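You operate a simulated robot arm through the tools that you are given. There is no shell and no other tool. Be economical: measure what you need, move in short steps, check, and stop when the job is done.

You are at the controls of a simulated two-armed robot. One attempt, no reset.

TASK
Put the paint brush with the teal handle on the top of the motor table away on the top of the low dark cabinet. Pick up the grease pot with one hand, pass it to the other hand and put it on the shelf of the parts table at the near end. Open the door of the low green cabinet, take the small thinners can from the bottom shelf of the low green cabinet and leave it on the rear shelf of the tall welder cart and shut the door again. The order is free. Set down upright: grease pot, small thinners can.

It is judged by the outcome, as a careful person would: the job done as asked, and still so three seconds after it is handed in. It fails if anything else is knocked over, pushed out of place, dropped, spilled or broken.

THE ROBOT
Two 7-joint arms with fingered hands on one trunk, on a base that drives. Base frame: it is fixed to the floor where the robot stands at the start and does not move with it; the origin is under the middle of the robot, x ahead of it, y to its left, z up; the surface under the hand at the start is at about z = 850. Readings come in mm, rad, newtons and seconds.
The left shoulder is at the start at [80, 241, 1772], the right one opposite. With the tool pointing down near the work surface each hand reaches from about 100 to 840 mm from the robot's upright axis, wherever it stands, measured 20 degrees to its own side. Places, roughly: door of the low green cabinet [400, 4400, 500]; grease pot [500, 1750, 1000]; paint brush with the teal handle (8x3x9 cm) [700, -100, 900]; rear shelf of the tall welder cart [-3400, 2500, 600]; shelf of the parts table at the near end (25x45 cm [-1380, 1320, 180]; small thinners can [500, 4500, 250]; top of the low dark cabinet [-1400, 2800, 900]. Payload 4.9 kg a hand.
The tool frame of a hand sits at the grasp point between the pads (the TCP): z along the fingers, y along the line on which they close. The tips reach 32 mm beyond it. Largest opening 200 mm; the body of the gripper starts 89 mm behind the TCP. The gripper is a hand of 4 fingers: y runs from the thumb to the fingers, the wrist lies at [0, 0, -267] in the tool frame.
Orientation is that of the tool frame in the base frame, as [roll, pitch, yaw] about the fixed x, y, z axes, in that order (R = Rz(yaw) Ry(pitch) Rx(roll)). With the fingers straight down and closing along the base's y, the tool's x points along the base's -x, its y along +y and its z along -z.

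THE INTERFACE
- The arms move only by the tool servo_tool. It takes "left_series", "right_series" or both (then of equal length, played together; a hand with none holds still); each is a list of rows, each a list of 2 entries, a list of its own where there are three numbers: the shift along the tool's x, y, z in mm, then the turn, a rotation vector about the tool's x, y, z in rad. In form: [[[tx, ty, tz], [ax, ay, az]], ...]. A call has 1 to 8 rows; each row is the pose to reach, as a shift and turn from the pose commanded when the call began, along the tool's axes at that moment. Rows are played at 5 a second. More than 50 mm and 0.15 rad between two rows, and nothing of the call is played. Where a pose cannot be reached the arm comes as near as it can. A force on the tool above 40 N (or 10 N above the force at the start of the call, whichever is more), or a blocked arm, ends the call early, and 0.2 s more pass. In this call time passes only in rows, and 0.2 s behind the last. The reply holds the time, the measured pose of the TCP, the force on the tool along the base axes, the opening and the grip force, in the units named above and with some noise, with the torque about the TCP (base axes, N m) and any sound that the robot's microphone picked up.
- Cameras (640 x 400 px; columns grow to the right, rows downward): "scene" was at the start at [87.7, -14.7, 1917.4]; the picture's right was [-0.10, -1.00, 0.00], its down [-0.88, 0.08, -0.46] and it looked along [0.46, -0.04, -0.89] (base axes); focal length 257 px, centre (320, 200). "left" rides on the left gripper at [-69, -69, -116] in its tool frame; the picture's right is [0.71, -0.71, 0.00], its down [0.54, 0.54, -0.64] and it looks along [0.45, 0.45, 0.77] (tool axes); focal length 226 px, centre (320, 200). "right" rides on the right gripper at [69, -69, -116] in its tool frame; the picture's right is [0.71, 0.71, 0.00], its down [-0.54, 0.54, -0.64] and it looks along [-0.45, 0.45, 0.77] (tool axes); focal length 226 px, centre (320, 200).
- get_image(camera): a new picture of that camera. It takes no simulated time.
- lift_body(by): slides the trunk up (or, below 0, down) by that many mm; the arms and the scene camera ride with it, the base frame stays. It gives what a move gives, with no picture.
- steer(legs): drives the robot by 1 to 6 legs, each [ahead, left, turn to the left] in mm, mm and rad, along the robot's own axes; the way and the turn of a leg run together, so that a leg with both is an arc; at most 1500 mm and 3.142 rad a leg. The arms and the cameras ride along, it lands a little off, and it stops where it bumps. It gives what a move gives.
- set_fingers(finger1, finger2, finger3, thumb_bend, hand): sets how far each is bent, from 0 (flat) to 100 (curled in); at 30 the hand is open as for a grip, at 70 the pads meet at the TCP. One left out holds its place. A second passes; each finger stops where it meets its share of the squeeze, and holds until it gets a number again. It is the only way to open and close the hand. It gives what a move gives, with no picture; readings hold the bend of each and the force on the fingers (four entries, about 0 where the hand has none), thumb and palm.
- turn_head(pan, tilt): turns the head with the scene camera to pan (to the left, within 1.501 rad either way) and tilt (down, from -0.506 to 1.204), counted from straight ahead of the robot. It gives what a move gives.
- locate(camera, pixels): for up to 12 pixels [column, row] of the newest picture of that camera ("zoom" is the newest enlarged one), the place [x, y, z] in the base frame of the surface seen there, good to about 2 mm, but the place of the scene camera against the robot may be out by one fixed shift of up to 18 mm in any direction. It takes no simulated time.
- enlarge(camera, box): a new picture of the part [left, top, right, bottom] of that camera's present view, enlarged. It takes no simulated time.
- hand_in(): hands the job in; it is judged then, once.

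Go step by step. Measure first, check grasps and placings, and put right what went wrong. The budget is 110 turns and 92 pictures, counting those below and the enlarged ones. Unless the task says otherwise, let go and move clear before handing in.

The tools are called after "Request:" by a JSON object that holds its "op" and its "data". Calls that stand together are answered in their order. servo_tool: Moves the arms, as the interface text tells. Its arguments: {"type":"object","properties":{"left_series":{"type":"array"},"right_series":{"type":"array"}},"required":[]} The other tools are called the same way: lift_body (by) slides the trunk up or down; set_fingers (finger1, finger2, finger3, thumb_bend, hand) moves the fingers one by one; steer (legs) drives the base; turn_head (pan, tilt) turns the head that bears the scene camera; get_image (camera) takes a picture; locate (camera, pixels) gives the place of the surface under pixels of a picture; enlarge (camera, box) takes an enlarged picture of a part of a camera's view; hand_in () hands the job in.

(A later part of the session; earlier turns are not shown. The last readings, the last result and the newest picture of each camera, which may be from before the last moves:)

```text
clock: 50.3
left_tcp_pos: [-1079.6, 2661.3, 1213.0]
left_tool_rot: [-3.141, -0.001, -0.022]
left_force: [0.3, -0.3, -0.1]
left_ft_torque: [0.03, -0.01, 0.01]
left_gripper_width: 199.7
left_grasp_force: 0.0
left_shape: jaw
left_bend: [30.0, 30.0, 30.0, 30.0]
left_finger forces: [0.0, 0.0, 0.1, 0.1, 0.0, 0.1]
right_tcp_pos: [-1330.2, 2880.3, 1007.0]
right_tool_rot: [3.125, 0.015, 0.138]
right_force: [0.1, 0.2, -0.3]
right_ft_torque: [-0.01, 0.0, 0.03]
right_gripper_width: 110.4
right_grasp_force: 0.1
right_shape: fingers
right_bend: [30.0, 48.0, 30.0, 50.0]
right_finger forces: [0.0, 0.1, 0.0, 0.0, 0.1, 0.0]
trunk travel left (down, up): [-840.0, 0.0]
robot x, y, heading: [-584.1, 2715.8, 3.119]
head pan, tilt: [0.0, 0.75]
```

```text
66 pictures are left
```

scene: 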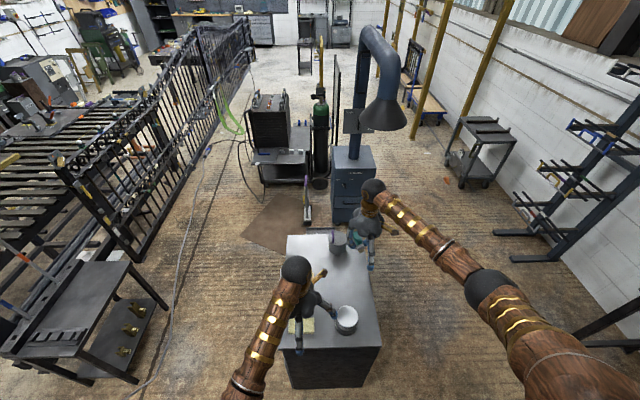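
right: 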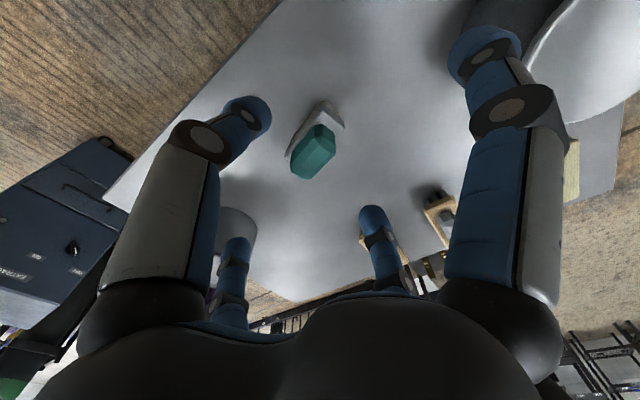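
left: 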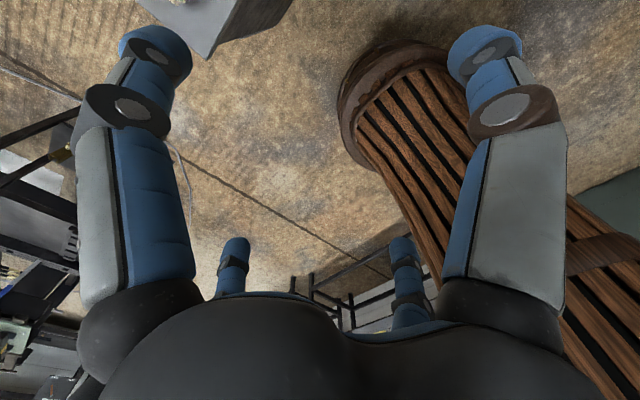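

The brush stands upright on the cabinet. I'll raise and retract the right arm, then back off, turn to face +x and line up with the grease pot.

Request:
{"op": "servo_tool", "data": {"right_series": [[[0, 0, -40], [0, 0, 0]], [[0, 0, -80], [0, 0, 0]], [[0, 0, -120], [0, 0, 0]], [[0, 0, -160], [0, 0, 0]], [[40, 0, -180], [0, 0, 0]], [[85, -5, -190], [0, 0, 0]], [[130, -10, -195], [0, 0, 0]], [[170, -15, -195], [0, 0, 0]]]}}

Request:
{"op": "servo_tool", "data": {"right_series": [[[45, -10, 0], [0, 0, 0]], [[90, -20, 0], [0, 0, 0]], [[135, -30, 0], [0, 0, 0]], [[180, -40, 0], [0, 0, 0]]]}}

Request:
{"op": "steer", "data": {"legs": [[-350, 0, 0], [0, 0, 3.12], [0, -900, 0], [100, 0, 0]]}}

Request:
{"op": "get_image", "data": {"camera": "scene"}}

```text
clock: 52.1
left_tcp_pos: [-1077.7, 2662.5, 1213.4]
left_tool_rot: [-3.141, -0.001, -0.024]
left_force: [0.4, 0.0, 0.2]
left_ft_torque: [0.03, 0.0, 0.01]
left_gripper_width: 200.1
left_grasp_force: 0.1
left_shape: jaw
left_bend: [30.0, 30.0, 30.0, 30.0]
left_finger forces: [0.1, 0.0, 0.1, 0.0, 0.0, 0.0]
right_tcp_pos: [-1159.7, 2923.3, 1203.1]
right_tool_rot: [3.127, 0.017, 0.137]
right_force: [0.0, 0.5, 0.6]
right_ft_torque: [-0.01, 0.0, 0.04]
right_gripper_width: 110.5
right_grasp_force: 0.0
right_shape: fingers
right_bend: [30.0, 48.0, 30.0, 50.0]
right_finger forces: [0.0, 0.0, 0.1, 0.0, 0.0, 0.0]
trunk travel left (down, up): [-840.0, 0.0]
robot x, y, heading: [-586.0, 2718.0, 3.116]
head pan, tilt: [0.0, 0.75]
```

```text
clock: 53.1
left_tcp_pos: [-1079.2, 2661.7, 1213.0]
left_tool_rot: [3.141, 0.0, -0.023]
left_force: [0.0, -0.2, -0.2]
left_ft_torque: [0.0, 0.02, -0.03]
left_gripper_width: 199.9
left_grasp_force: 0.1
left_shape: jaw
left_bend: [30.0, 30.0, 30.0, 30.0]
left_finger forces: [0.0, 0.0, 0.0, 0.1, 0.0, 0.1]
right_tcp_pos: [-987.9, 2988.3, 1197.5]
right_tool_rot: [3.126, 0.019, 0.137]
right_force: [0.9, 0.4, 0.2]
right_ft_torque: [-0.01, -0.01, 0.02]
right_gripper_width: 110.0
right_grasp_force: 0.3
right_shape: fingers
right_bend: [30.0, 48.0, 30.0, 50.0]
right_finger forces: [0.1, 0.0, 0.0, 0.0, 0.0, 0.0]
trunk travel left (down, up): [-840.0, 0.0]
robot x, y, heading: [-586.2, 2713.4, 3.125]
head pan, tilt: [0.0, 0.75]
```

```text
clock: 67.8
left_tcp_pos: [315.0, 1851.9, 1216.1]
left_tool_rot: [3.14, 0.007, 3.1]
left_force: [-1.3, 0.4, 0.2]
left_ft_torque: [0.0, -0.12, 0.03]
left_gripper_width: 199.8
left_grasp_force: 0.0
left_shape: jaw
left_bend: [30.0, 30.0, 30.0, 30.0]
left_finger forces: [0.0, 0.0, 0.0, 0.0, 0.0, 0.0]
right_tcp_pos: [218.5, 1528.4, 1200.2]
right_tool_rot: [3.126, 0.025, -3.022]
right_force: [-1.2, -0.1, 0.9]
right_ft_torque: [0.0, -0.14, -0.04]
right_gripper_width: 110.2
right_grasp_force: 0.1
right_shape: fingers
right_bend: [30.0, 48.0, 30.0, 50.0]
right_finger forces: [0.0, 0.0, 0.0, 0.0, 0.1, 0.1]
trunk travel left (down, up): [-840.0, 0.0]
robot x, y, heading: [-167.6, 1806.3, -0.043]
head pan, tilt: [0.0, 0.75]
```

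```text
65 pictures are left
```

scene: 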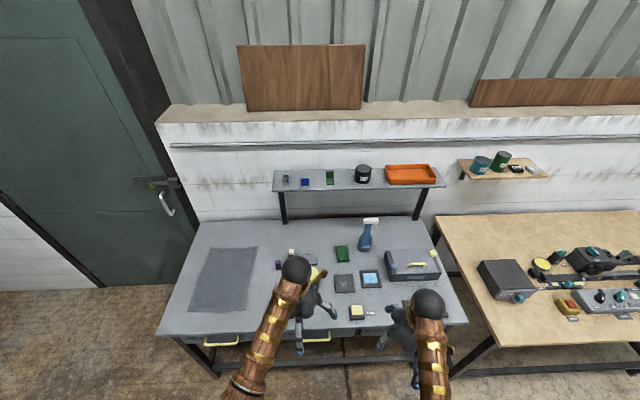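

The pot seems hidden behind my left hand near (300,275). I'll straighten the heading, slide the left hand left and look again.

Request:
{"op": "steer", "data": {"legs": [[0, 0, 0.043]]}}

Request:
{"op": "servo_tool", "data": {"left_series": [[[0, 45, 0], [0, 0, 0]], [[0, 90, 0], [0, 0, 0]], [[0, 135, 0], [0, 0, 0]], [[0, 180, 0], [0, 0, 0]]]}}

Request:
{"op": "enlarge", "data": {"camera": "scene", "box": [160, 200, 480, 400]}}

```text
clock: 68.6
left_tcp_pos: [320.1, 1872.0, 1213.7]
left_tool_rot: [3.14, 0.0, -3.141]
left_force: [-0.5, -0.2, 0.1]
left_ft_torque: [0.03, -0.05, 0.02]
left_gripper_width: 199.9
left_grasp_force: 0.0
left_shape: jaw
left_bend: [30.0, 30.0, 30.0, 30.0]
left_finger forces: [0.1, 0.1, 0.1, 0.1, 0.1, 0.0]
right_tcp_pos: [237.0, 1545.4, 1196.7]
right_tool_rot: [3.124, 0.017, -2.979]
right_force: [-0.4, -0.4, -0.4]
right_ft_torque: [0.02, 0.02, 0.0]
right_gripper_width: 110.1
right_grasp_force: 0.1
right_shape: fingers
right_bend: [30.0, 48.0, 30.0, 50.0]
right_finger forces: [0.0, 0.0, 0.0, 0.1, 0.0, 0.0]
trunk travel left (down, up): [-840.0, 0.0]
robot x, y, heading: [-171.3, 1806.9, 0.003]
head pan, tilt: [0.0, 0.75]
```

```text
clock: 69.6
left_tcp_pos: [323.1, 2053.9, 1209.6]
left_tool_rot: [3.141, -0.002, 3.14]
left_force: [-0.2, 0.4, 0.6]
left_ft_torque: [0.01, 0.06, -0.01]
left_gripper_width: 199.9
left_grasp_force: 0.0
left_shape: jaw
left_bend: [30.0, 30.0, 30.0, 30.0]
left_finger forces: [0.1, 0.0, 0.1, 0.0, 0.0, 0.0]
right_tcp_pos: [240.6, 1544.7, 1194.8]
right_tool_rot: [3.122, 0.013, -2.981]
right_force: [0.7, -0.2, 0.5]
right_ft_torque: [-0.02, 0.0, 0.03]
right_gripper_width: 110.5
right_grasp_force: 0.0
right_shape: fingers
right_bend: [30.0, 48.0, 30.0, 50.0]
right_finger forces: [0.0, 0.0, 0.0, 0.0, 0.0, 0.0]
trunk travel left (down, up): [-840.0, 0.0]
robot x, y, heading: [-165.5, 1806.0, 0.002]
head pan, tilt: [0.0, 0.75]
```

```text
2.00 times, centred on (320, 300) of scene
```

zoom: 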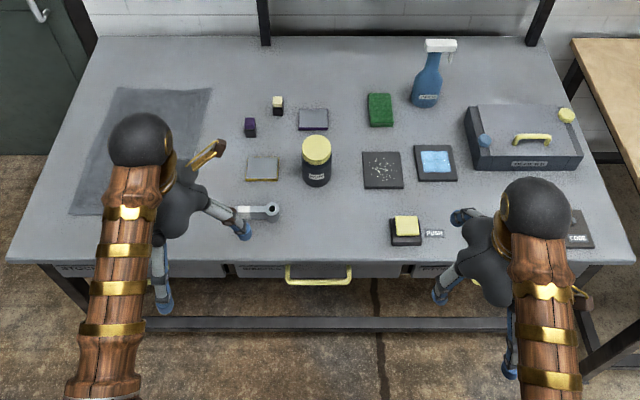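

The grease pot is the dark jar with the yellow lid at zoom (316,160). I'll measure it and its neighbours.

Request:
{"op": "locate", "data": {"camera": "zoom", "pixels": [[316, 145], [316, 158], [317, 180], [304, 180], [329, 180], [317, 195], [262, 165], [313, 115], [382, 165], [278, 105], [340, 220], [250, 130]]}}

Request:
{"op": "enlarge", "data": {"camera": "scene", "box": [270, 230, 370, 310]}}

```text
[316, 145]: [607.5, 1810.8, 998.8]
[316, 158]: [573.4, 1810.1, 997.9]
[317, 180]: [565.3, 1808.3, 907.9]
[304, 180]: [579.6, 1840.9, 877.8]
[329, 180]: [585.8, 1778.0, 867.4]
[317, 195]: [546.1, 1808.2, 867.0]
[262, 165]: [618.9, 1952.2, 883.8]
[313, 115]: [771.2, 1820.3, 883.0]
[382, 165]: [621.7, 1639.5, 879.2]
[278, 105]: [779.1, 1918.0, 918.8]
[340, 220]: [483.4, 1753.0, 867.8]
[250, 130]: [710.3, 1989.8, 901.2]
```

```text
5.00 times, centred on (320, 270) of scene
```

zoom: 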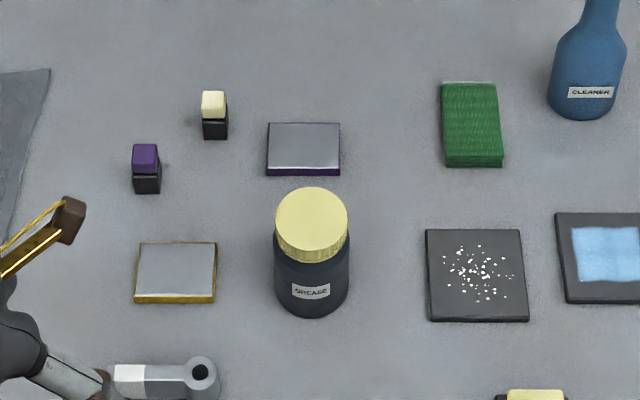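

The pot is about 70 mm wide with its centre near (595,1809), its top at z≈991 and the table at ≈860. I'll drive a bit closer and to the left, open the right hand, level it and move it above the pot.

Request:
{"op": "steer", "data": {"legs": [[120, 150, 0]]}}

Request:
{"op": "set_fingers", "data": {"hand": "right", "finger1": 36, "finger2": 36, "finger3": 36, "thumb_bend": 36}}

Request:
{"op": "servo_tool", "data": {"right_series": [[[-40, 12, 5], [0.003, 0.003, 0.03]], [[-80, 24, 10], [0.006, 0.005, 0.06]], [[-120, 36, 15], [0.01, 0.008, 0.09]], [[-165, 48, 20], [0.014, 0.011, 0.12]], [[-208, 60, 25], [0.018, 0.015, 0.16]], [[-248, 75, 30], [0.018, 0.015, 0.16]]]}}

Request:
{"op": "get_image", "data": {"camera": "right"}}

```text
clock: 71.1
left_tcp_pos: [437.8, 2200.6, 1213.0]
left_tool_rot: [3.138, -0.001, -3.141]
left_force: [-0.3, -0.4, 0.9]
left_ft_torque: [0.05, -0.04, 0.0]
left_gripper_width: 199.9
left_grasp_force: 0.0
left_shape: jaw
left_bend: [30.0, 30.0, 30.0, 30.0]
left_finger forces: [0.1, 0.1, 0.0, 0.1, 0.0, 0.1]
right_tcp_pos: [355.8, 1693.0, 1195.5]
right_tool_rot: [3.123, 0.017, -2.981]
right_force: [-1.2, -0.2, -0.4]
right_ft_torque: [0.05, -0.07, 0.02]
right_gripper_width: 110.2
right_grasp_force: 0.2
right_shape: fingers
right_bend: [30.0, 48.0, 30.0, 50.0]
right_finger forces: [0.0, 0.0, 0.2, 0.0, 0.1, 0.1]
trunk travel left (down, up): [-840.0, 0.0]
robot x, y, heading: [-48.9, 1959.0, 0.0]
head pan, tilt: [0.0, 0.75]
```

```text
clock: 72.1
left_tcp_pos: [441.7, 2203.2, 1211.1]
left_tool_rot: [3.141, -0.002, 3.141]
left_force: [0.4, -0.5, -0.1]
left_ft_torque: [-0.01, 0.05, -0.01]
left_gripper_width: 199.7
left_grasp_force: 0.0
left_shape: jaw
left_bend: [30.0, 30.0, 30.0, 30.0]
left_finger forces: [0.2, 0.1, 0.1, 0.0, 0.1, 0.1]
right_tcp_pos: [359.1, 1697.2, 1195.1]
right_tool_rot: [3.127, 0.014, -2.981]
right_force: [-0.8, -0.1, -0.4]
right_ft_torque: [0.01, -0.02, 0.0]
right_gripper_width: 120.0
right_grasp_force: 0.1
right_shape: fingers
right_bend: [36.0, 36.0, 36.0, 36.0]
right_finger forces: [0.1, 0.0, 0.0, 0.0, 0.0, 0.0]
trunk travel left (down, up): [-840.0, 0.0]
robot x, y, heading: [-52.7, 1957.8, 0.003]
head pan, tilt: [0.0, 0.75]
```

```text
clock: 73.5
left_tcp_pos: [442.5, 2203.9, 1209.6]
left_tool_rot: [-3.141, -0.003, 3.14]
left_force: [0.9, 0.2, -0.5]
left_ft_torque: [-0.02, 0.0, -0.03]
left_gripper_width: 199.8
left_grasp_force: 0.2
left_shape: jaw
left_bend: [30.0, 30.0, 30.0, 30.0]
left_finger forces: [0.0, 0.0, 0.0, 0.0, 0.1, 0.0]
right_tcp_pos: [593.4, 1811.8, 1170.8]
right_tool_rot: [3.141, -0.003, -3.14]
right_force: [-0.1, -0.3, -0.3]
right_ft_torque: [0.02, 0.04, 0.01]
right_gripper_width: 119.7
right_grasp_force: 0.0
right_shape: fingers
right_bend: [36.0, 36.0, 36.0, 36.0]
right_finger forces: [0.0, 0.0, 0.0, 0.0, 0.0, 0.0]
trunk travel left (down, up): [-840.0, 0.0]
robot x, y, heading: [-46.3, 1960.9, 0.007]
head pan, tilt: [0.0, 0.75]
```

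```text
62 pictures are left
```

right: 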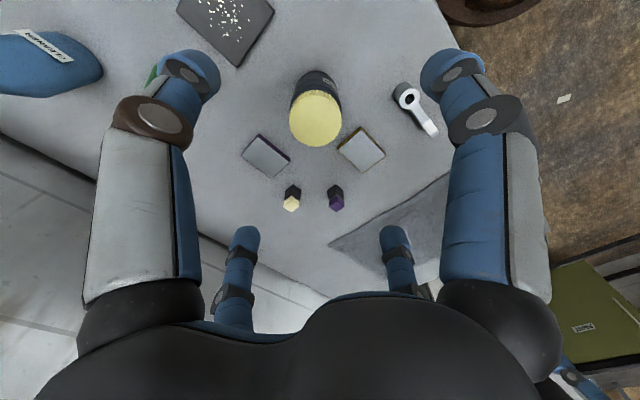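

The lid is at (316,118), close to where the hand axis projects at (320,110). I'll locate the lid rim for centring.

Request:
{"op": "locate", "data": {"camera": "right", "pixels": [[316, 118], [291, 118], [341, 118], [316, 92], [316, 144], [326, 80], [360, 100]]}}

```text
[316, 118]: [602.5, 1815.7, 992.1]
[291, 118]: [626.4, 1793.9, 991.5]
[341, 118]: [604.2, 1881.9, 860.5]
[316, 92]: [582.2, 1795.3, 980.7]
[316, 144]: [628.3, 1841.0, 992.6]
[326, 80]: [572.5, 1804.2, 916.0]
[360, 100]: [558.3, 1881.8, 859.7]
```

The pot axis is at about (603,1816), radius about 34. I'll centre, descend to z≈968 and close all four fingers.

Request:
{"op": "servo_tool", "data": {"right_series": [[[-10, 4, 40], [0, 0, 0]], [[-10, 4, 85], [0, 0, 0]], [[-10, 4, 130], [0, 0, 0]], [[-10, 4, 170], [0, 0, 0]], [[-10, 4, 202], [0, 0, 0]]]}}

Request:
{"op": "get_image", "data": {"camera": "right"}}

```text
clock: 74.7
left_tcp_pos: [441.7, 2202.8, 1211.4]
left_tool_rot: [-3.141, -0.003, 3.142]
left_force: [1.1, -0.4, 0.0]
left_ft_torque: [-0.02, 0.04, -0.02]
left_gripper_width: 200.1
left_grasp_force: 0.0
left_shape: jaw
left_bend: [30.0, 30.0, 30.0, 30.0]
left_finger forces: [0.0, 0.0, 0.1, 0.1, 0.1, 0.0]
right_tcp_pos: [600.3, 1815.4, 966.2]
right_tool_rot: [-3.141, -0.004, 3.141]
right_force: [-0.6, -0.6, -0.1]
right_ft_torque: [-0.02, 0.03, 0.0]
right_gripper_width: 119.7
right_grasp_force: 0.1
right_shape: fingers
right_bend: [36.0, 36.0, 36.0, 36.0]
right_finger forces: [0.0, 0.0, 0.0, 0.0, 0.1, 0.1]
trunk travel left (down, up): [-840.0, 0.0]
robot x, y, heading: [-51.6, 1958.6, -0.003]
head pan, tilt: [0.0, 0.75]
```

```text
61 pictures are left
```

right: 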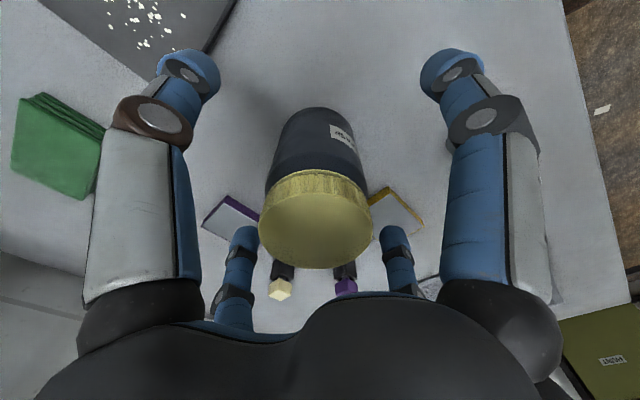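

The pot is centred between the fingers. I'll close all four.

Request:
{"op": "set_fingers", "data": {"hand": "right", "finger1": 70, "finger2": 70, "finger3": 70, "thumb_bend": 70}}

Request:
{"op": "servo_tool", "data": {"right_series": [[[0, 0, -30], [0, 0, 0]], [[0, 0, -70], [0, 0, 0]], [[0, 0, -110], [0, 0, 0]], [[0, 0, -150], [0, 0, 0]], [[0, 0, -190], [0, 0, 0]], [[0, 0, -230], [0, 0, 0]]]}}

Request:
{"op": "get_image", "data": {"camera": "right"}}

```text
clock: 75.7
left_tcp_pos: [440.2, 2203.6, 1211.8]
left_tool_rot: [-3.141, -0.002, -3.14]
left_force: [0.2, -0.5, 0.3]
left_ft_torque: [-0.01, -0.02, -0.05]
left_gripper_width: 199.7
left_grasp_force: 0.0
left_shape: jaw
left_bend: [30.0, 30.0, 30.0, 30.0]
left_finger forces: [0.0, 0.0, 0.1, 0.1, 0.0, 0.0]
right_tcp_pos: [599.0, 1815.3, 967.3]
right_tool_rot: [3.141, 0.001, 3.14]
right_force: [0.1, -1.1, 1.3]
right_ft_torque: [0.1, 0.04, -0.02]
right_gripper_width: 40.9
right_grasp_force: 23.7
right_shape: fingers
right_bend: [59.0, 54.0, 55.0, 62.0]
right_finger forces: [7.5, 11.3, 8.8, 0.0, 19.3, 0.0]
trunk travel left (down, up): [-840.0, 0.0]
robot x, y, heading: [-48.9, 1958.1, 0.0]
head pan, tilt: [0.0, 0.75]
```

```text
clock: 77.1
left_tcp_pos: [440.9, 2201.5, 1210.4]
left_tool_rot: [-3.142, -0.001, -3.14]
left_force: [0.5, 0.2, -0.4]
left_ft_torque: [-0.03, -0.01, -0.02]
left_gripper_width: 199.9
left_grasp_force: 0.0
left_shape: jaw
left_bend: [30.0, 30.0, 30.0, 30.0]
left_finger forces: [0.1, 0.0, 0.0, 0.0, 0.1, 0.0]
right_tcp_pos: [601.5, 1814.1, 1197.5]
right_tool_rot: [-3.14, -0.002, 3.14]
right_force: [-0.5, 0.5, -3.0]
right_ft_torque: [-0.03, 0.01, 0.02]
right_gripper_width: 40.6
right_grasp_force: 22.5
right_shape: fingers
right_bend: [59.0, 54.0, 55.0, 62.0]
right_finger forces: [7.1, 11.4, 8.7, 0.1, 18.5, 0.0]
trunk travel left (down, up): [-840.0, 0.0]
robot x, y, heading: [-47.7, 1955.4, 0.001]
head pan, tilt: [0.0, 0.75]
```

```text
60 pictures are left
```

right: 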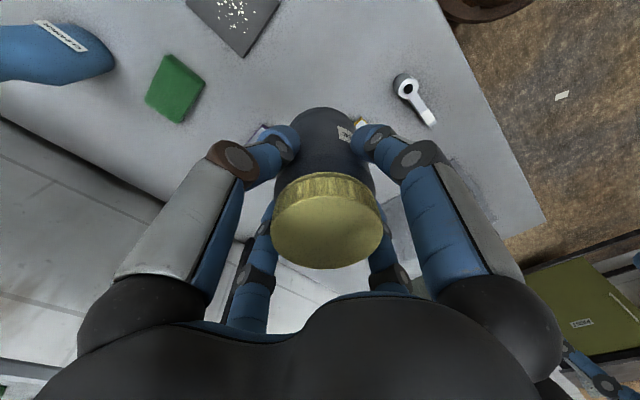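

The pot is held firmly by all four fingers (about 3 N weight). For the receiving hand I need to know how far curled fingers protrude, so I'll curl the left fingers 1 and 3 fully and look.

Request:
{"op": "set_fingers", "data": {"hand": "left", "finger1": 100, "finger3": 0}}

Request:
{"op": "get_image", "data": {"camera": "left"}}

Request:
{"op": "enlarge", "data": {"camera": "scene", "box": [160, 200, 420, 380]}}

```text
clock: 78.1
left_tcp_pos: [441.9, 2202.5, 1210.2]
left_tool_rot: [3.141, -0.001, -3.14]
left_force: [-0.3, 0.4, -0.8]
left_ft_torque: [0.01, 0.01, 0.02]
left_gripper_width: 115.3
left_grasp_force: 0.1
left_shape: fingers
left_bend: [100.0, 30.0, 1.0, 30.0]
left_finger forces: [0.0, 0.0, 0.0, 0.0, 0.0, 0.0]
right_tcp_pos: [602.6, 1814.7, 1196.3]
right_tool_rot: [-3.141, -0.003, 3.142]
right_force: [0.0, -0.1, -4.0]
right_ft_torque: [-0.02, 0.07, -0.03]
right_gripper_width: 40.4
right_grasp_force: 22.8
right_shape: fingers
right_bend: [59.0, 54.0, 55.0, 62.0]
right_finger forces: [7.1, 11.4, 8.7, 0.1, 18.5, 0.1]
trunk travel left (down, up): [-840.0, 0.0]
robot x, y, heading: [-50.7, 1961.3, -0.005]
head pan, tilt: [0.0, 0.75]
```

```text
59 pictures are left
```

left: 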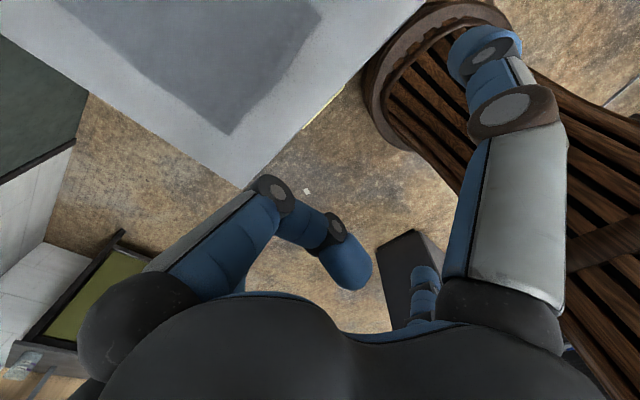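

```text
2.22 times, centred on (290, 290) of scene
```

zoom: 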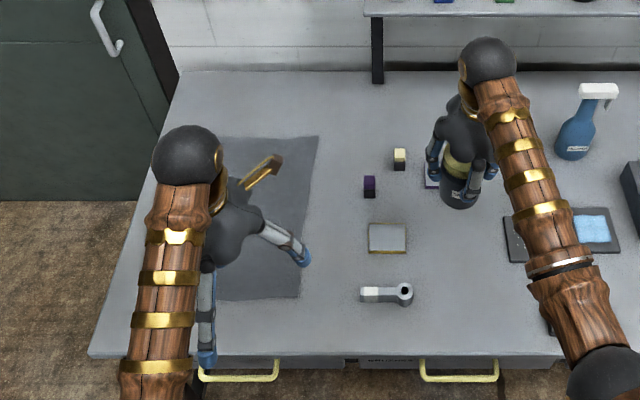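

A fully curled finger folds to about 13 mm behind the TCP, so a horizontal two-finger grasp with the other two curled is slim enough. For the handover the right hand must hold only the rim of the lid, so I'll set the pot back down, regrasp higher with thumb and finger2, and curl fingers 1 and 3.

Request:
{"op": "servo_tool", "data": {"right_series": [[[0, 0, 45], [0, 0, 0]], [[0, 0, 90], [0, 0, 0]], [[0, 0, 135], [0, 0, 0]], [[0, 0, 180], [0, 0, 0]], [[0, 0, 215], [0, 0, 0]], [[0, 0, 228], [0, 0, 0]], [[0, 0, 231], [0, 0, 0]]]}}

Request:
{"op": "set_fingers", "data": {"hand": "right", "finger1": 40, "finger2": 40, "finger3": 40, "thumb_bend": 40}}

Request:
{"op": "servo_tool", "data": {"right_series": [[[0, 0, -13], [0, 0, 0]], [[0, 0, -26], [0, 0, 0]]]}}

Request:
{"op": "get_image", "data": {"camera": "right"}}

```text
clock: 79.7
left_tcp_pos: [439.1, 2202.1, 1211.0]
left_tool_rot: [-3.14, 0.0, 3.141]
left_force: [0.4, 0.1, 0.0]
left_ft_torque: [0.0, -0.07, 0.02]
left_gripper_width: 115.2
left_grasp_force: 0.0
left_shape: fingers
left_bend: [100.0, 30.0, 1.0, 30.0]
left_finger forces: [0.1, 0.0, 0.0, 0.0, 0.1, 0.0]
right_tcp_pos: [603.3, 1813.2, 968.6]
right_tool_rot: [-3.141, 0.0, 3.141]
right_force: [1.5, -0.5, 0.1]
right_ft_torque: [0.06, -0.09, -0.04]
right_gripper_width: 40.3
right_grasp_force: 22.9
right_shape: fingers
right_bend: [59.0, 54.0, 55.0, 62.0]
right_finger forces: [6.9, 11.3, 9.1, 0.1, 18.2, 0.1]
trunk travel left (down, up): [-840.0, 0.0]
robot x, y, heading: [-48.4, 1958.0, 0.001]
head pan, tilt: [0.0, 0.75]
```

```text
clock: 80.7
left_tcp_pos: [440.7, 2201.4, 1211.0]
left_tool_rot: [3.14, -0.003, -3.141]
left_force: [0.2, 0.4, 0.8]
left_ft_torque: [-0.01, 0.03, -0.04]
left_gripper_width: 115.1
left_grasp_force: 0.1
left_shape: fingers
left_bend: [100.0, 30.0, 1.0, 30.0]
left_finger forces: [0.1, 0.0, 0.1, 0.1, 0.1, 0.0]
right_tcp_pos: [602.4, 1813.4, 967.5]
right_tool_rot: [-3.141, 0.0, -3.14]
right_force: [0.1, 0.1, 0.7]
right_ft_torque: [0.01, -0.01, 0.01]
right_gripper_width: 105.2
right_grasp_force: 0.1
right_shape: fingers
right_bend: [40.0, 40.0, 40.0, 40.0]
right_finger forces: [0.0, 0.0, 0.1, 0.0, 0.0, 0.1]
trunk travel left (down, up): [-840.0, 0.0]
robot x, y, heading: [-49.6, 1959.1, 0.005]
head pan, tilt: [0.0, 0.75]
```

```text
clock: 81.3
left_tcp_pos: [438.8, 2202.9, 1211.4]
left_tool_rot: [-3.141, -0.002, -3.141]
left_force: [0.6, -0.5, 0.2]
left_ft_torque: [-0.01, -0.02, 0.02]
left_gripper_width: 115.3
left_grasp_force: 0.0
left_shape: fingers
left_bend: [100.0, 30.0, 1.0, 30.0]
left_finger forces: [0.0, 0.0, 0.1, 0.1, 0.0, 0.1]
right_tcp_pos: [601.6, 1814.4, 995.4]
right_tool_rot: [-3.141, -0.001, -3.141]
right_force: [-0.7, 0.6, -0.5]
right_ft_torque: [0.04, -0.04, 0.01]
right_gripper_width: 105.2
right_grasp_force: 0.0
right_shape: fingers
right_bend: [40.0, 40.0, 40.0, 40.0]
right_finger forces: [0.1, 0.0, 0.0, 0.1, 0.1, 0.1]
trunk travel left (down, up): [-840.0, 0.0]
robot x, y, heading: [-48.1, 1959.5, 0.004]
head pan, tilt: [0.0, 0.75]
```

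```text
57 pictures are left
```

right: 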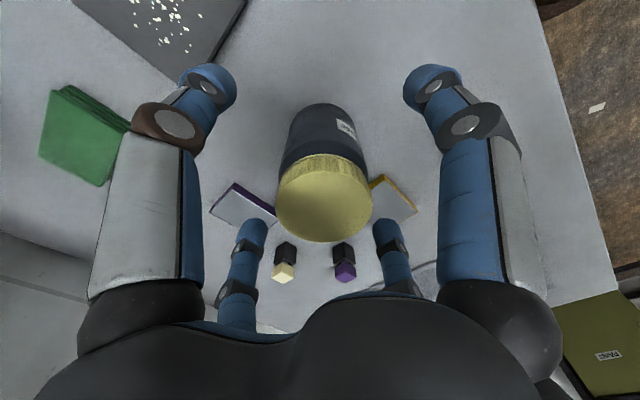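

Curling fingers 1 and 3 here would hit the lid, so I'll rise 70 mm, curl them, come back down and grip with thumb and finger2.

Request:
{"op": "servo_tool", "data": {"right_series": [[[0, 0, -35], [0, 0, 0]], [[0, 0, -75], [0, 0, 0]]]}}

Request:
{"op": "set_fingers", "data": {"hand": "right", "finger1": 100, "finger3": 100}}

Request:
{"op": "servo_tool", "data": {"right_series": [[[0, 0, 35], [0, 0, 0]], [[0, 0, 70], [0, 0, 0]], [[0, 0, 76], [0, 0, 0]]]}}

Request:
{"op": "get_image", "data": {"camera": "right"}}

```text
clock: 81.9
left_tcp_pos: [439.9, 2202.1, 1211.2]
left_tool_rot: [3.141, 0.001, 3.141]
left_force: [-0.4, 0.0, -0.7]
left_ft_torque: [-0.04, -0.01, 0.0]
left_gripper_width: 115.2
left_grasp_force: 0.2
left_shape: fingers
left_bend: [100.0, 30.0, 1.0, 30.0]
left_finger forces: [0.0, 0.1, 0.0, 0.0, 0.0, 0.1]
right_tcp_pos: [599.7, 1812.8, 1069.4]
right_tool_rot: [-3.141, 0.0, -3.141]
right_force: [0.1, 0.5, 0.0]
right_ft_torque: [0.02, -0.03, -0.01]
right_gripper_width: 105.5
right_grasp_force: 0.1
right_shape: fingers
right_bend: [40.0, 40.0, 40.0, 40.0]
right_finger forces: [0.1, 0.1, 0.0, 0.1, 0.1, 0.0]
trunk travel left (down, up): [-840.0, 0.0]
robot x, y, heading: [-51.6, 1962.4, -0.002]
head pan, tilt: [0.0, 0.75]
```

```text
clock: 82.9
left_tcp_pos: [440.3, 2203.1, 1210.9]
left_tool_rot: [3.141, -0.003, 3.141]
left_force: [0.0, -0.5, 0.6]
left_ft_torque: [0.01, 0.0, 0.02]
left_gripper_width: 114.7
left_grasp_force: 0.0
left_shape: fingers
left_bend: [100.0, 30.0, 1.0, 30.0]
left_finger forces: [0.1, 0.0, 0.0, 0.0, 0.0, 0.0]
right_tcp_pos: [602.7, 1813.4, 1069.5]
right_tool_rot: [3.141, -0.002, -3.14]
right_force: [0.0, -0.5, 0.5]
right_ft_torque: [0.0, 0.02, 0.02]
right_gripper_width: 71.0
right_grasp_force: 0.1
right_shape: fingers
right_bend: [73.0, 40.0, 73.0, 40.0]
right_finger forces: [0.0, 0.0, 0.2, 0.0, 0.1, 0.0]
trunk travel left (down, up): [-840.0, 0.0]
robot x, y, heading: [-50.0, 1962.0, 0.0]
head pan, tilt: [0.0, 0.75]
```

```text
clock: 83.7
left_tcp_pos: [439.7, 2203.7, 1211.3]
left_tool_rot: [3.141, -0.003, -3.14]
left_force: [-0.1, -0.8, 0.0]
left_ft_torque: [0.0, 0.01, 0.0]
left_gripper_width: 115.0
left_grasp_force: 0.0
left_shape: fingers
left_bend: [100.0, 30.0, 1.0, 30.0]
left_finger forces: [0.1, 0.1, 0.1, 0.1, 0.0, 0.0]
right_tcp_pos: [601.0, 1813.0, 993.0]
right_tool_rot: [-3.141, -0.002, 3.141]
right_force: [-1.6, 0.3, 17.7]
right_ft_torque: [0.0, -0.6, 0.02]
right_gripper_width: 78.6
right_grasp_force: 9.1
right_shape: fingers
right_bend: [99.0, 40.0, 99.0, 40.0]
right_finger forces: [0.0, 0.0, 18.6, 0.0, 0.0, 0.0]
trunk travel left (down, up): [-840.0, 0.0]
robot x, y, heading: [-46.6, 1958.7, 0.004]
head pan, tilt: [0.0, 0.75]
```

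```text
56 pictures are left
```

right: 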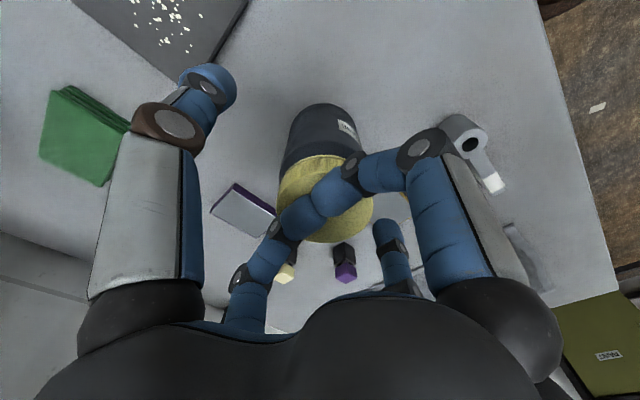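

Fingers 1 and 3 met in the middle and finger3 is pressing the lid (18 N). I'll rise, reopen finger3, keep only finger1 (robot side) curled, and look.

Request:
{"op": "servo_tool", "data": {"right_series": [[[0, 0, -35], [0, 0, 0]], [[0, 0, -75], [0, 0, 0]]]}}

Request:
{"op": "set_fingers", "data": {"hand": "right", "finger1": 100, "finger3": 35}}

Request:
{"op": "servo_tool", "data": {"right_series": [[[0, 0, 35], [0, 0, 0]], [[0, 0, 65], [0, 0, 0]], [[0, 0, 74], [0, 0, 0]]]}}

Request:
{"op": "get_image", "data": {"camera": "right"}}

```text
clock: 84.3
left_tcp_pos: [439.8, 2202.1, 1211.0]
left_tool_rot: [-3.141, -0.003, 3.141]
left_force: [-0.5, -0.3, -0.6]
left_ft_torque: [0.02, -0.03, -0.01]
left_gripper_width: 115.1
left_grasp_force: 0.1
left_shape: fingers
left_bend: [100.0, 30.0, 1.0, 30.0]
left_finger forces: [0.0, 0.0, 0.1, 0.0, 0.0, 0.1]
right_tcp_pos: [599.2, 1814.3, 1067.3]
right_tool_rot: [-3.141, -0.002, -3.14]
right_force: [0.2, -0.3, 0.1]
right_ft_torque: [0.0, -0.05, 0.0]
right_gripper_width: 78.7
right_grasp_force: 0.0
right_shape: fingers
right_bend: [99.0, 40.0, 99.0, 40.0]
right_finger forces: [0.1, 0.0, 0.0, 0.1, 0.0, 0.0]
trunk travel left (down, up): [-840.0, 0.0]
robot x, y, heading: [-49.4, 1959.6, 0.004]
head pan, tilt: [0.0, 0.75]
```

```text
clock: 85.3
left_tcp_pos: [440.7, 2202.4, 1211.0]
left_tool_rot: [-3.141, -0.002, -3.141]
left_force: [0.3, -1.3, 0.2]
left_ft_torque: [-0.02, 0.03, 0.03]
left_gripper_width: 115.2
left_grasp_force: 0.1
left_shape: fingers
left_bend: [100.0, 30.0, 1.0, 30.0]
left_finger forces: [0.0, 0.1, 0.0, 0.1, 0.0, 0.0]
right_tcp_pos: [601.5, 1813.8, 1068.3]
right_tool_rot: [-3.14, -0.003, 3.14]
right_force: [0.9, 0.3, -0.1]
right_ft_torque: [0.03, 0.02, -0.01]
right_gripper_width: 100.0
right_grasp_force: 0.0
right_shape: fingers
right_bend: [100.0, 40.0, 35.0, 40.0]
right_finger forces: [0.0, 0.0, 0.0, 0.2, 0.0, 0.0]
trunk travel left (down, up): [-840.0, 0.0]
robot x, y, heading: [-53.8, 1957.5, 0.001]
head pan, tilt: [0.0, 0.75]
```

```text
clock: 86.1
left_tcp_pos: [441.4, 2201.8, 1211.4]
left_tool_rot: [3.141, -0.002, -3.14]
left_force: [0.9, -0.2, 0.2]
left_ft_torque: [-0.01, -0.02, 0.01]
left_gripper_width: 115.1
left_grasp_force: 0.0
left_shape: fingers
left_bend: [100.0, 30.0, 1.0, 30.0]
left_finger forces: [0.0, 0.0, 0.0, 0.1, 0.0, 0.0]
right_tcp_pos: [602.6, 1814.3, 993.7]
right_tool_rot: [-3.141, -0.001, 3.14]
right_force: [-0.2, 0.0, -0.1]
right_ft_torque: [0.0, 0.01, 0.0]
right_gripper_width: 100.4
right_grasp_force: 0.1
right_shape: fingers
right_bend: [100.0, 40.0, 35.0, 40.0]
right_finger forces: [0.0, 0.0, 0.0, 0.0, 0.0, 0.1]
trunk travel left (down, up): [-840.0, 0.0]
robot x, y, heading: [-46.7, 1957.7, 0.002]
head pan, tilt: [0.0, 0.75]
```

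```text
55 pictures are left
```

right: 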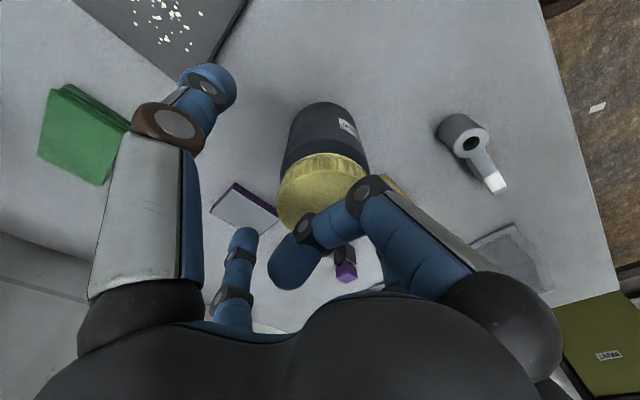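

Finger1 now clears the lid. I'll grip with thumb and finger2, lift, and bring the pot in front of the robot for the handover.

Request:
{"op": "set_fingers", "data": {"hand": "right", "finger2": 72, "thumb_bend": 72}}

Request:
{"op": "servo_tool", "data": {"right_series": [[[0, 0, -25], [0, 0, 0]], [[0, 0, -65], [0, 0, 0]], [[0, 0, -105], [0, 0, 0]], [[0, 0, -145], [0, 0, 0]], [[0, 0, -185], [0, 0, 0]], [[0, 0, -225], [0, 0, 0]], [[25, 30, -245], [0, 0, 0]], [[50, 60, -250], [0, 0, 0]]]}}

Request:
{"op": "get_image", "data": {"camera": "right"}}

```text
clock: 87.1
left_tcp_pos: [438.4, 2202.1, 1211.8]
left_tool_rot: [3.14, -0.002, 3.141]
left_force: [0.4, 0.8, 0.5]
left_ft_torque: [0.01, -0.01, 0.03]
left_gripper_width: 115.4
left_grasp_force: 0.1
left_shape: fingers
left_bend: [100.0, 30.0, 1.0, 30.0]
left_finger forces: [0.0, 0.1, 0.0, 0.0, 0.0, 0.0]
right_tcp_pos: [601.3, 1813.6, 994.8]
right_tool_rot: [3.141, 0.001, 3.139]
right_force: [-0.6, -2.8, 9.4]
right_ft_torque: [0.15, -0.01, 0.02]
right_gripper_width: 64.6
right_grasp_force: 14.8
right_shape: fingers
right_bend: [100.0, 51.0, 35.0, 65.0]
right_finger forces: [0.0, 12.9, 0.0, 0.0, 16.2, 0.0]
trunk travel left (down, up): [-840.0, 0.0]
robot x, y, heading: [-48.0, 1962.3, 0.004]
head pan, tilt: [0.0, 0.75]
```

```text
clock: 88.9
left_tcp_pos: [439.1, 2203.5, 1211.4]
left_tool_rot: [3.14, -0.001, 3.141]
left_force: [0.6, -0.5, -0.2]
left_ft_torque: [-0.02, -0.04, 0.0]
left_gripper_width: 115.4
left_grasp_force: 0.0
left_shape: fingers
left_bend: [100.0, 30.0, 1.0, 30.0]
left_finger forces: [0.0, 0.0, 0.1, 0.1, 0.1, 0.0]
right_tcp_pos: [550.8, 1874.4, 1242.9]
right_tool_rot: [-3.14, 0.0, -3.14]
right_force: [-0.2, 0.6, -3.8]
right_ft_torque: [-0.05, 0.03, 0.0]
right_gripper_width: 63.7
right_grasp_force: 12.9
right_shape: fingers
right_bend: [100.0, 51.0, 35.0, 66.0]
right_finger forces: [0.1, 12.8, 0.1, 0.0, 12.7, 0.0]
trunk travel left (down, up): [-840.0, 0.0]
robot x, y, heading: [-51.0, 1959.4, 0.002]
head pan, tilt: [0.0, 0.75]
```

```text
54 pictures are left
```

right: 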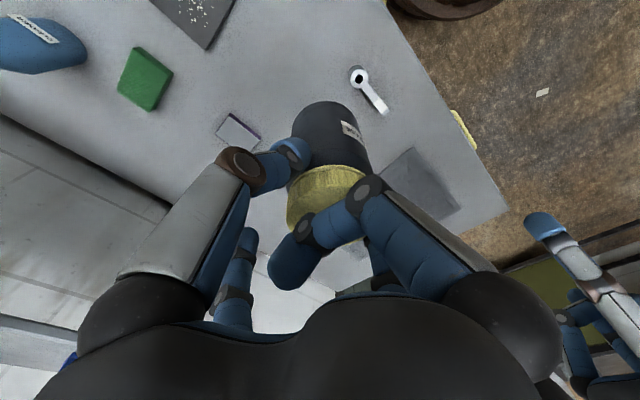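

The pot is held at 12.8 N. I'll shift it 60 mm to the robot's left, configure the left fingers, and start rotating the left hand to point horizontally forward, clear of the pot.

Request:
{"op": "servo_tool", "data": {"right_series": [[[0, 30, 0], [0, 0, 0]], [[0, 60, 0], [0, 0, 0]]]}}

Request:
{"op": "set_fingers", "data": {"hand": "left", "finger1": 100, "finger2": 36, "finger3": 30, "thumb_bend": 36}}

Request:
{"op": "servo_tool", "data": {"left_series": [[[8, 0, 3], [0, -0.14, 0]], [[16, 0, 6], [0, -0.28, 0]], [[24, 0, 9], [0, -0.42, 0]], [[32, 0, 12], [0, -0.56, 0]], [[40, 0, 14], [0, -0.7, 0]], [[50, 0, 16], [0, -0.84, 0]], [[60, 0, 19], [0, -0.98, 0]], [[67, 0, 22], [0, -1.12, 0]]]}}

Request:
{"op": "servo_tool", "data": {"left_series": [[[0, 0, 0], [0, -0.14, 0]], [[0, 0, 0], [0, -0.28, 0]], [[0, 0, 0], [0, -0.42, 0]], [[0, 0, 0], [0, -0.451, 0]]]}}

Request:
{"op": "get_image", "data": {"camera": "left"}}

Request:
{"op": "get_image", "data": {"camera": "scene"}}

```text
clock: 89.5
left_tcp_pos: [440.3, 2204.4, 1211.1]
left_tool_rot: [-3.14, 0.0, -3.141]
left_force: [-0.1, 0.5, 0.4]
left_ft_torque: [-0.01, -0.01, -0.03]
left_gripper_width: 115.4
left_grasp_force: 0.0
left_shape: fingers
left_bend: [100.0, 30.0, 1.0, 30.0]
left_finger forces: [0.0, 0.0, 0.0, 0.0, 0.0, 0.1]
right_tcp_pos: [551.7, 1934.9, 1242.3]
right_tool_rot: [-3.14, -0.003, 3.141]
right_force: [-0.4, 0.3, -3.3]
right_ft_torque: [-0.1, 0.03, 0.01]
right_gripper_width: 64.0
right_grasp_force: 12.5
right_shape: fingers
right_bend: [100.0, 51.0, 35.0, 66.0]
right_finger forces: [0.0, 12.7, 0.0, 0.1, 12.8, 0.0]
trunk travel left (down, up): [-840.0, 0.0]
robot x, y, heading: [-49.7, 1960.5, -0.001]
head pan, tilt: [0.0, 0.75]
```

```text
clock: 90.5
left_tcp_pos: [439.8, 2201.7, 1211.7]
left_tool_rot: [3.139, -0.003, -3.14]
left_force: [-0.2, 0.2, 0.0]
left_ft_torque: [0.01, -0.04, 0.01]
left_gripper_width: 106.3
left_grasp_force: 0.1
left_shape: fingers
left_bend: [100.0, 36.0, 30.0, 36.0]
left_finger forces: [0.0, 0.0, 0.0, 0.0, 0.0, 0.0]
right_tcp_pos: [552.5, 1932.0, 1241.6]
right_tool_rot: [3.141, -0.002, -3.141]
right_force: [-0.5, 0.4, -3.9]
right_ft_torque: [-0.02, 0.03, -0.01]
right_gripper_width: 63.9
right_grasp_force: 13.0
right_shape: fingers
right_bend: [100.0, 51.0, 35.0, 66.0]
right_finger forces: [0.0, 12.7, 0.0, 0.0, 12.7, 0.1]
trunk travel left (down, up): [-840.0, 0.0]
robot x, y, heading: [-51.2, 1961.0, -0.001]
head pan, tilt: [0.0, 0.75]
```

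```text
clock: 92.3
left_tcp_pos: [372.1, 2203.4, 1188.4]
left_tool_rot: [-3.141, 1.118, -3.141]
left_force: [0.6, 0.6, 0.3]
left_ft_torque: [0.01, 0.01, -0.03]
left_gripper_width: 106.5
left_grasp_force: 0.0
left_shape: fingers
left_bend: [100.0, 36.0, 30.0, 36.0]
left_finger forces: [0.0, 0.1, 0.1, 0.0, 0.0, 0.1]
right_tcp_pos: [552.2, 1932.2, 1242.9]
right_tool_rot: [3.141, -0.002, 3.141]
right_force: [-0.3, 0.5, -2.9]
right_ft_torque: [-0.05, -0.01, -0.01]
right_gripper_width: 63.8
right_grasp_force: 12.6
right_shape: fingers
right_bend: [100.0, 51.0, 35.0, 66.0]
right_finger forces: [0.1, 12.7, 0.1, 0.0, 12.7, 0.1]
trunk travel left (down, up): [-840.0, 0.0]
robot x, y, heading: [-50.3, 1958.2, -0.001]
head pan, tilt: [0.0, 0.75]
```

```text
clock: 93.3
left_tcp_pos: [375.8, 2201.9, 1189.0]
left_tool_rot: [2.558, 1.569, 2.561]
left_force: [0.3, 0.4, -0.8]
left_ft_torque: [0.03, 0.01, 0.0]
left_gripper_width: 106.4
left_grasp_force: 0.1
left_shape: fingers
left_bend: [100.0, 36.0, 30.0, 36.0]
left_finger forces: [0.1, 0.1, 0.0, 0.0, 0.0, 0.0]
right_tcp_pos: [552.3, 1932.2, 1242.9]
right_tool_rot: [3.142, -0.002, -3.142]
right_force: [0.2, -0.7, -3.7]
right_ft_torque: [-0.05, 0.05, 0.01]
right_gripper_width: 64.0
right_grasp_force: 12.3
right_shape: fingers
right_bend: [100.0, 51.0, 35.0, 66.0]
right_finger forces: [0.0, 12.6, 0.0, 0.1, 12.7, 0.1]
trunk travel left (down, up): [-840.0, 0.0]
robot x, y, heading: [-50.4, 1960.1, 0.001]
head pan, tilt: [0.0, 0.75]
```

```text
53 pictures are left
```

left: 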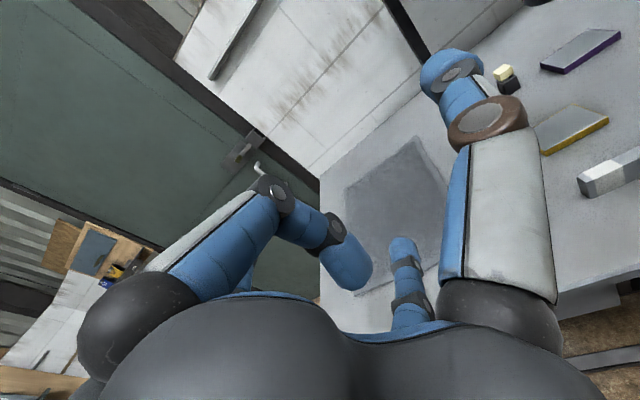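

```text
52 pictures are left
```

scene: 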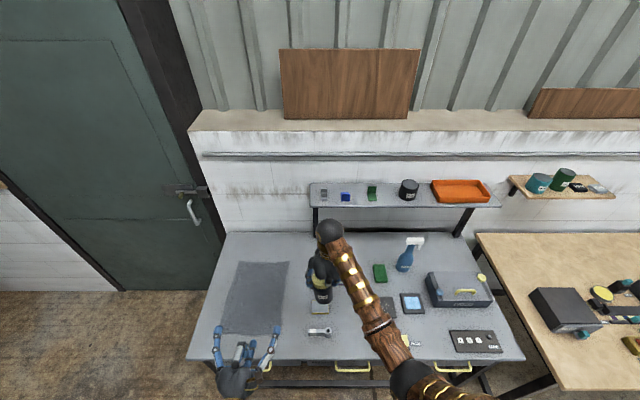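

The left hand now points forward horizontally. I'll find exactly where the pot hangs using the right hand camera and the scene.

Request:
{"op": "enlarge", "data": {"camera": "scene", "box": [280, 230, 380, 320]}}

Request:
{"op": "locate", "data": {"camera": "scene", "pixels": [[322, 297], [315, 297], [330, 297], [322, 288], [322, 302]]}}

Request:
{"op": "get_image", "data": {"camera": "right"}}

Request:
{"op": "locate", "data": {"camera": "right", "pixels": [[330, 108], [300, 130], [366, 130], [365, 160], [310, 190], [350, 130], [300, 215]]}}

```text
4.44 times, centred on (330, 275) of scene
```

zoom: 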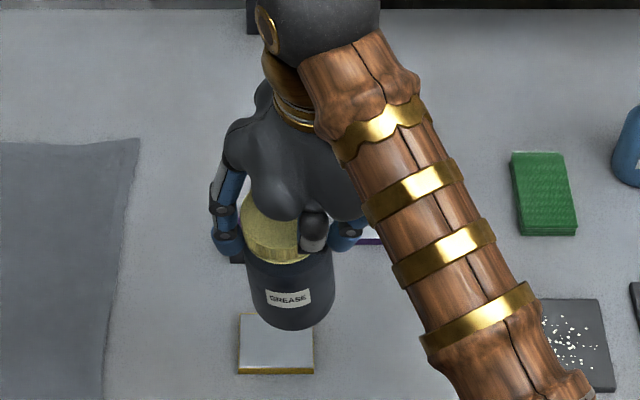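

```text
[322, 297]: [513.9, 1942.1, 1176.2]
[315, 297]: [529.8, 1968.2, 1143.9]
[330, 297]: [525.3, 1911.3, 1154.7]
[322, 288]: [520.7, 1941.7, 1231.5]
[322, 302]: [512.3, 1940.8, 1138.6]
```

```text
50 pictures are left
```

right: 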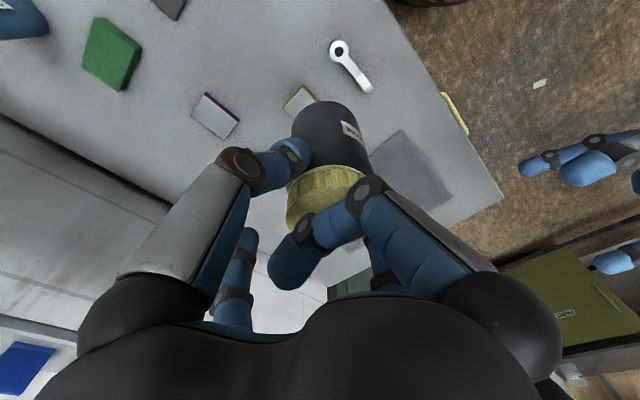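

```text
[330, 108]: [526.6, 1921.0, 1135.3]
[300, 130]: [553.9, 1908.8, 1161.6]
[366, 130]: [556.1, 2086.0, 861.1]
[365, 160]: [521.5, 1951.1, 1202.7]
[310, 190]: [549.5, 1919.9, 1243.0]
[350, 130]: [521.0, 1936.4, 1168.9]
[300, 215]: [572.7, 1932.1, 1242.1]
```

The pot axis is at (553,1943), bottom at z≈1111. I'll slide the left hand in y behind it, then advance along x at z≈1185 until the pot sits near the finger pads.

Request:
{"op": "servo_tool", "data": {"left_series": [[[1, -45, -8], [0, 0, 0]], [[2, -90, -16], [0, 0, 0]], [[3, -135, -16], [0, 0, 0]], [[4, -180, -16], [0, 0, 0]], [[4, -220, -16], [0, 0, 0]], [[4, -259, -16], [0, 0, 0]]]}}

Request:
{"op": "servo_tool", "data": {"left_series": [[[0, 0, 45], [0, 0, 0]], [[0, 0, 90], [0, 0, 0]], [[0, 0, 120], [0, 0, 0]]]}}

Request:
{"op": "get_image", "data": {"camera": "left"}}

Request:
{"op": "enlarge", "data": {"camera": "scene", "box": [260, 220, 400, 350]}}

```text
clock: 94.7
left_tcp_pos: [363.2, 2112.0, 1148.4]
left_tool_rot: [1.829, 1.448, 1.988]
left_force: [-0.3, -0.7, -0.3]
left_ft_torque: [0.02, -0.01, 0.01]
left_gripper_width: 106.8
left_grasp_force: 0.0
left_shape: fingers
left_bend: [100.0, 36.0, 30.0, 36.0]
left_finger forces: [0.0, 0.0, 0.0, 0.0, 0.1, 0.1]
right_tcp_pos: [553.7, 1947.3, 1240.2]
right_tool_rot: [-3.127, -0.005, 3.141]
right_force: [0.3, -0.2, -4.3]
right_ft_torque: [-0.03, 0.03, 0.0]
right_gripper_width: 63.9
right_grasp_force: 12.6
right_shape: fingers
right_bend: [100.0, 51.0, 35.0, 66.0]
right_finger forces: [0.0, 12.5, 0.0, 0.0, 12.5, 0.0]
trunk travel left (down, up): [-840.0, 0.0]
robot x, y, heading: [-50.4, 1958.7, 0.004]
head pan, tilt: [0.0, 0.75]
stopped in row 6 (left hand): the arm was blocked; the commanded pose is now the measured one
```

```text
clock: 95.5
left_tcp_pos: [483.7, 2117.8, 1147.5]
left_tool_rot: [1.798, 1.439, 1.958]
left_force: [-0.2, 0.6, 0.0]
left_ft_torque: [-0.01, 0.0, -0.01]
left_gripper_width: 106.5
left_grasp_force: 0.0
left_shape: fingers
left_bend: [100.0, 36.0, 30.0, 36.0]
left_finger forces: [0.0, 0.0, 0.0, 0.1, 0.0, 0.0]
right_tcp_pos: [556.5, 1932.5, 1239.9]
right_tool_rot: [-3.141, -0.005, -3.14]
right_force: [0.1, 0.3, -3.5]
right_ft_torque: [-0.09, 0.05, 0.01]
right_gripper_width: 63.4
right_grasp_force: 12.2
right_shape: fingers
right_bend: [100.0, 51.0, 35.0, 66.0]
right_finger forces: [0.0, 12.4, 0.0, 0.0, 12.6, 0.0]
trunk travel left (down, up): [-840.0, 0.0]
robot x, y, heading: [-52.1, 1959.3, 0.0]
head pan, tilt: [0.0, 0.75]
```

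```text
49 pictures are left
```

left: 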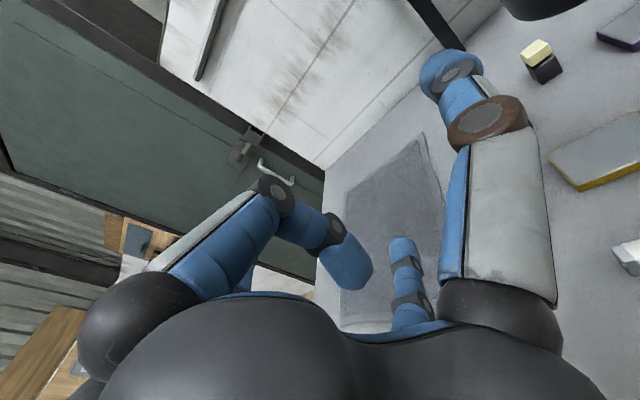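

```text
3.08 times, centred on (330, 285) of scene
```

zoom: 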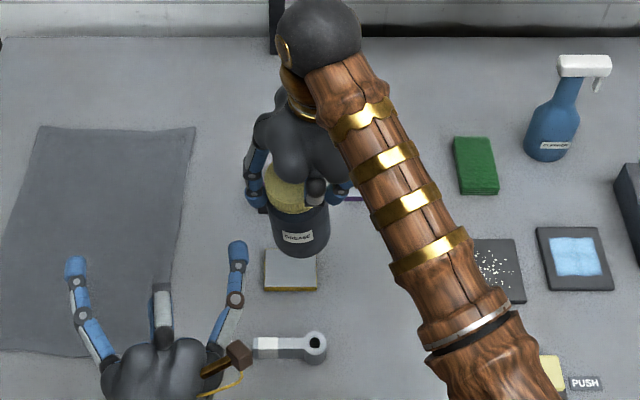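

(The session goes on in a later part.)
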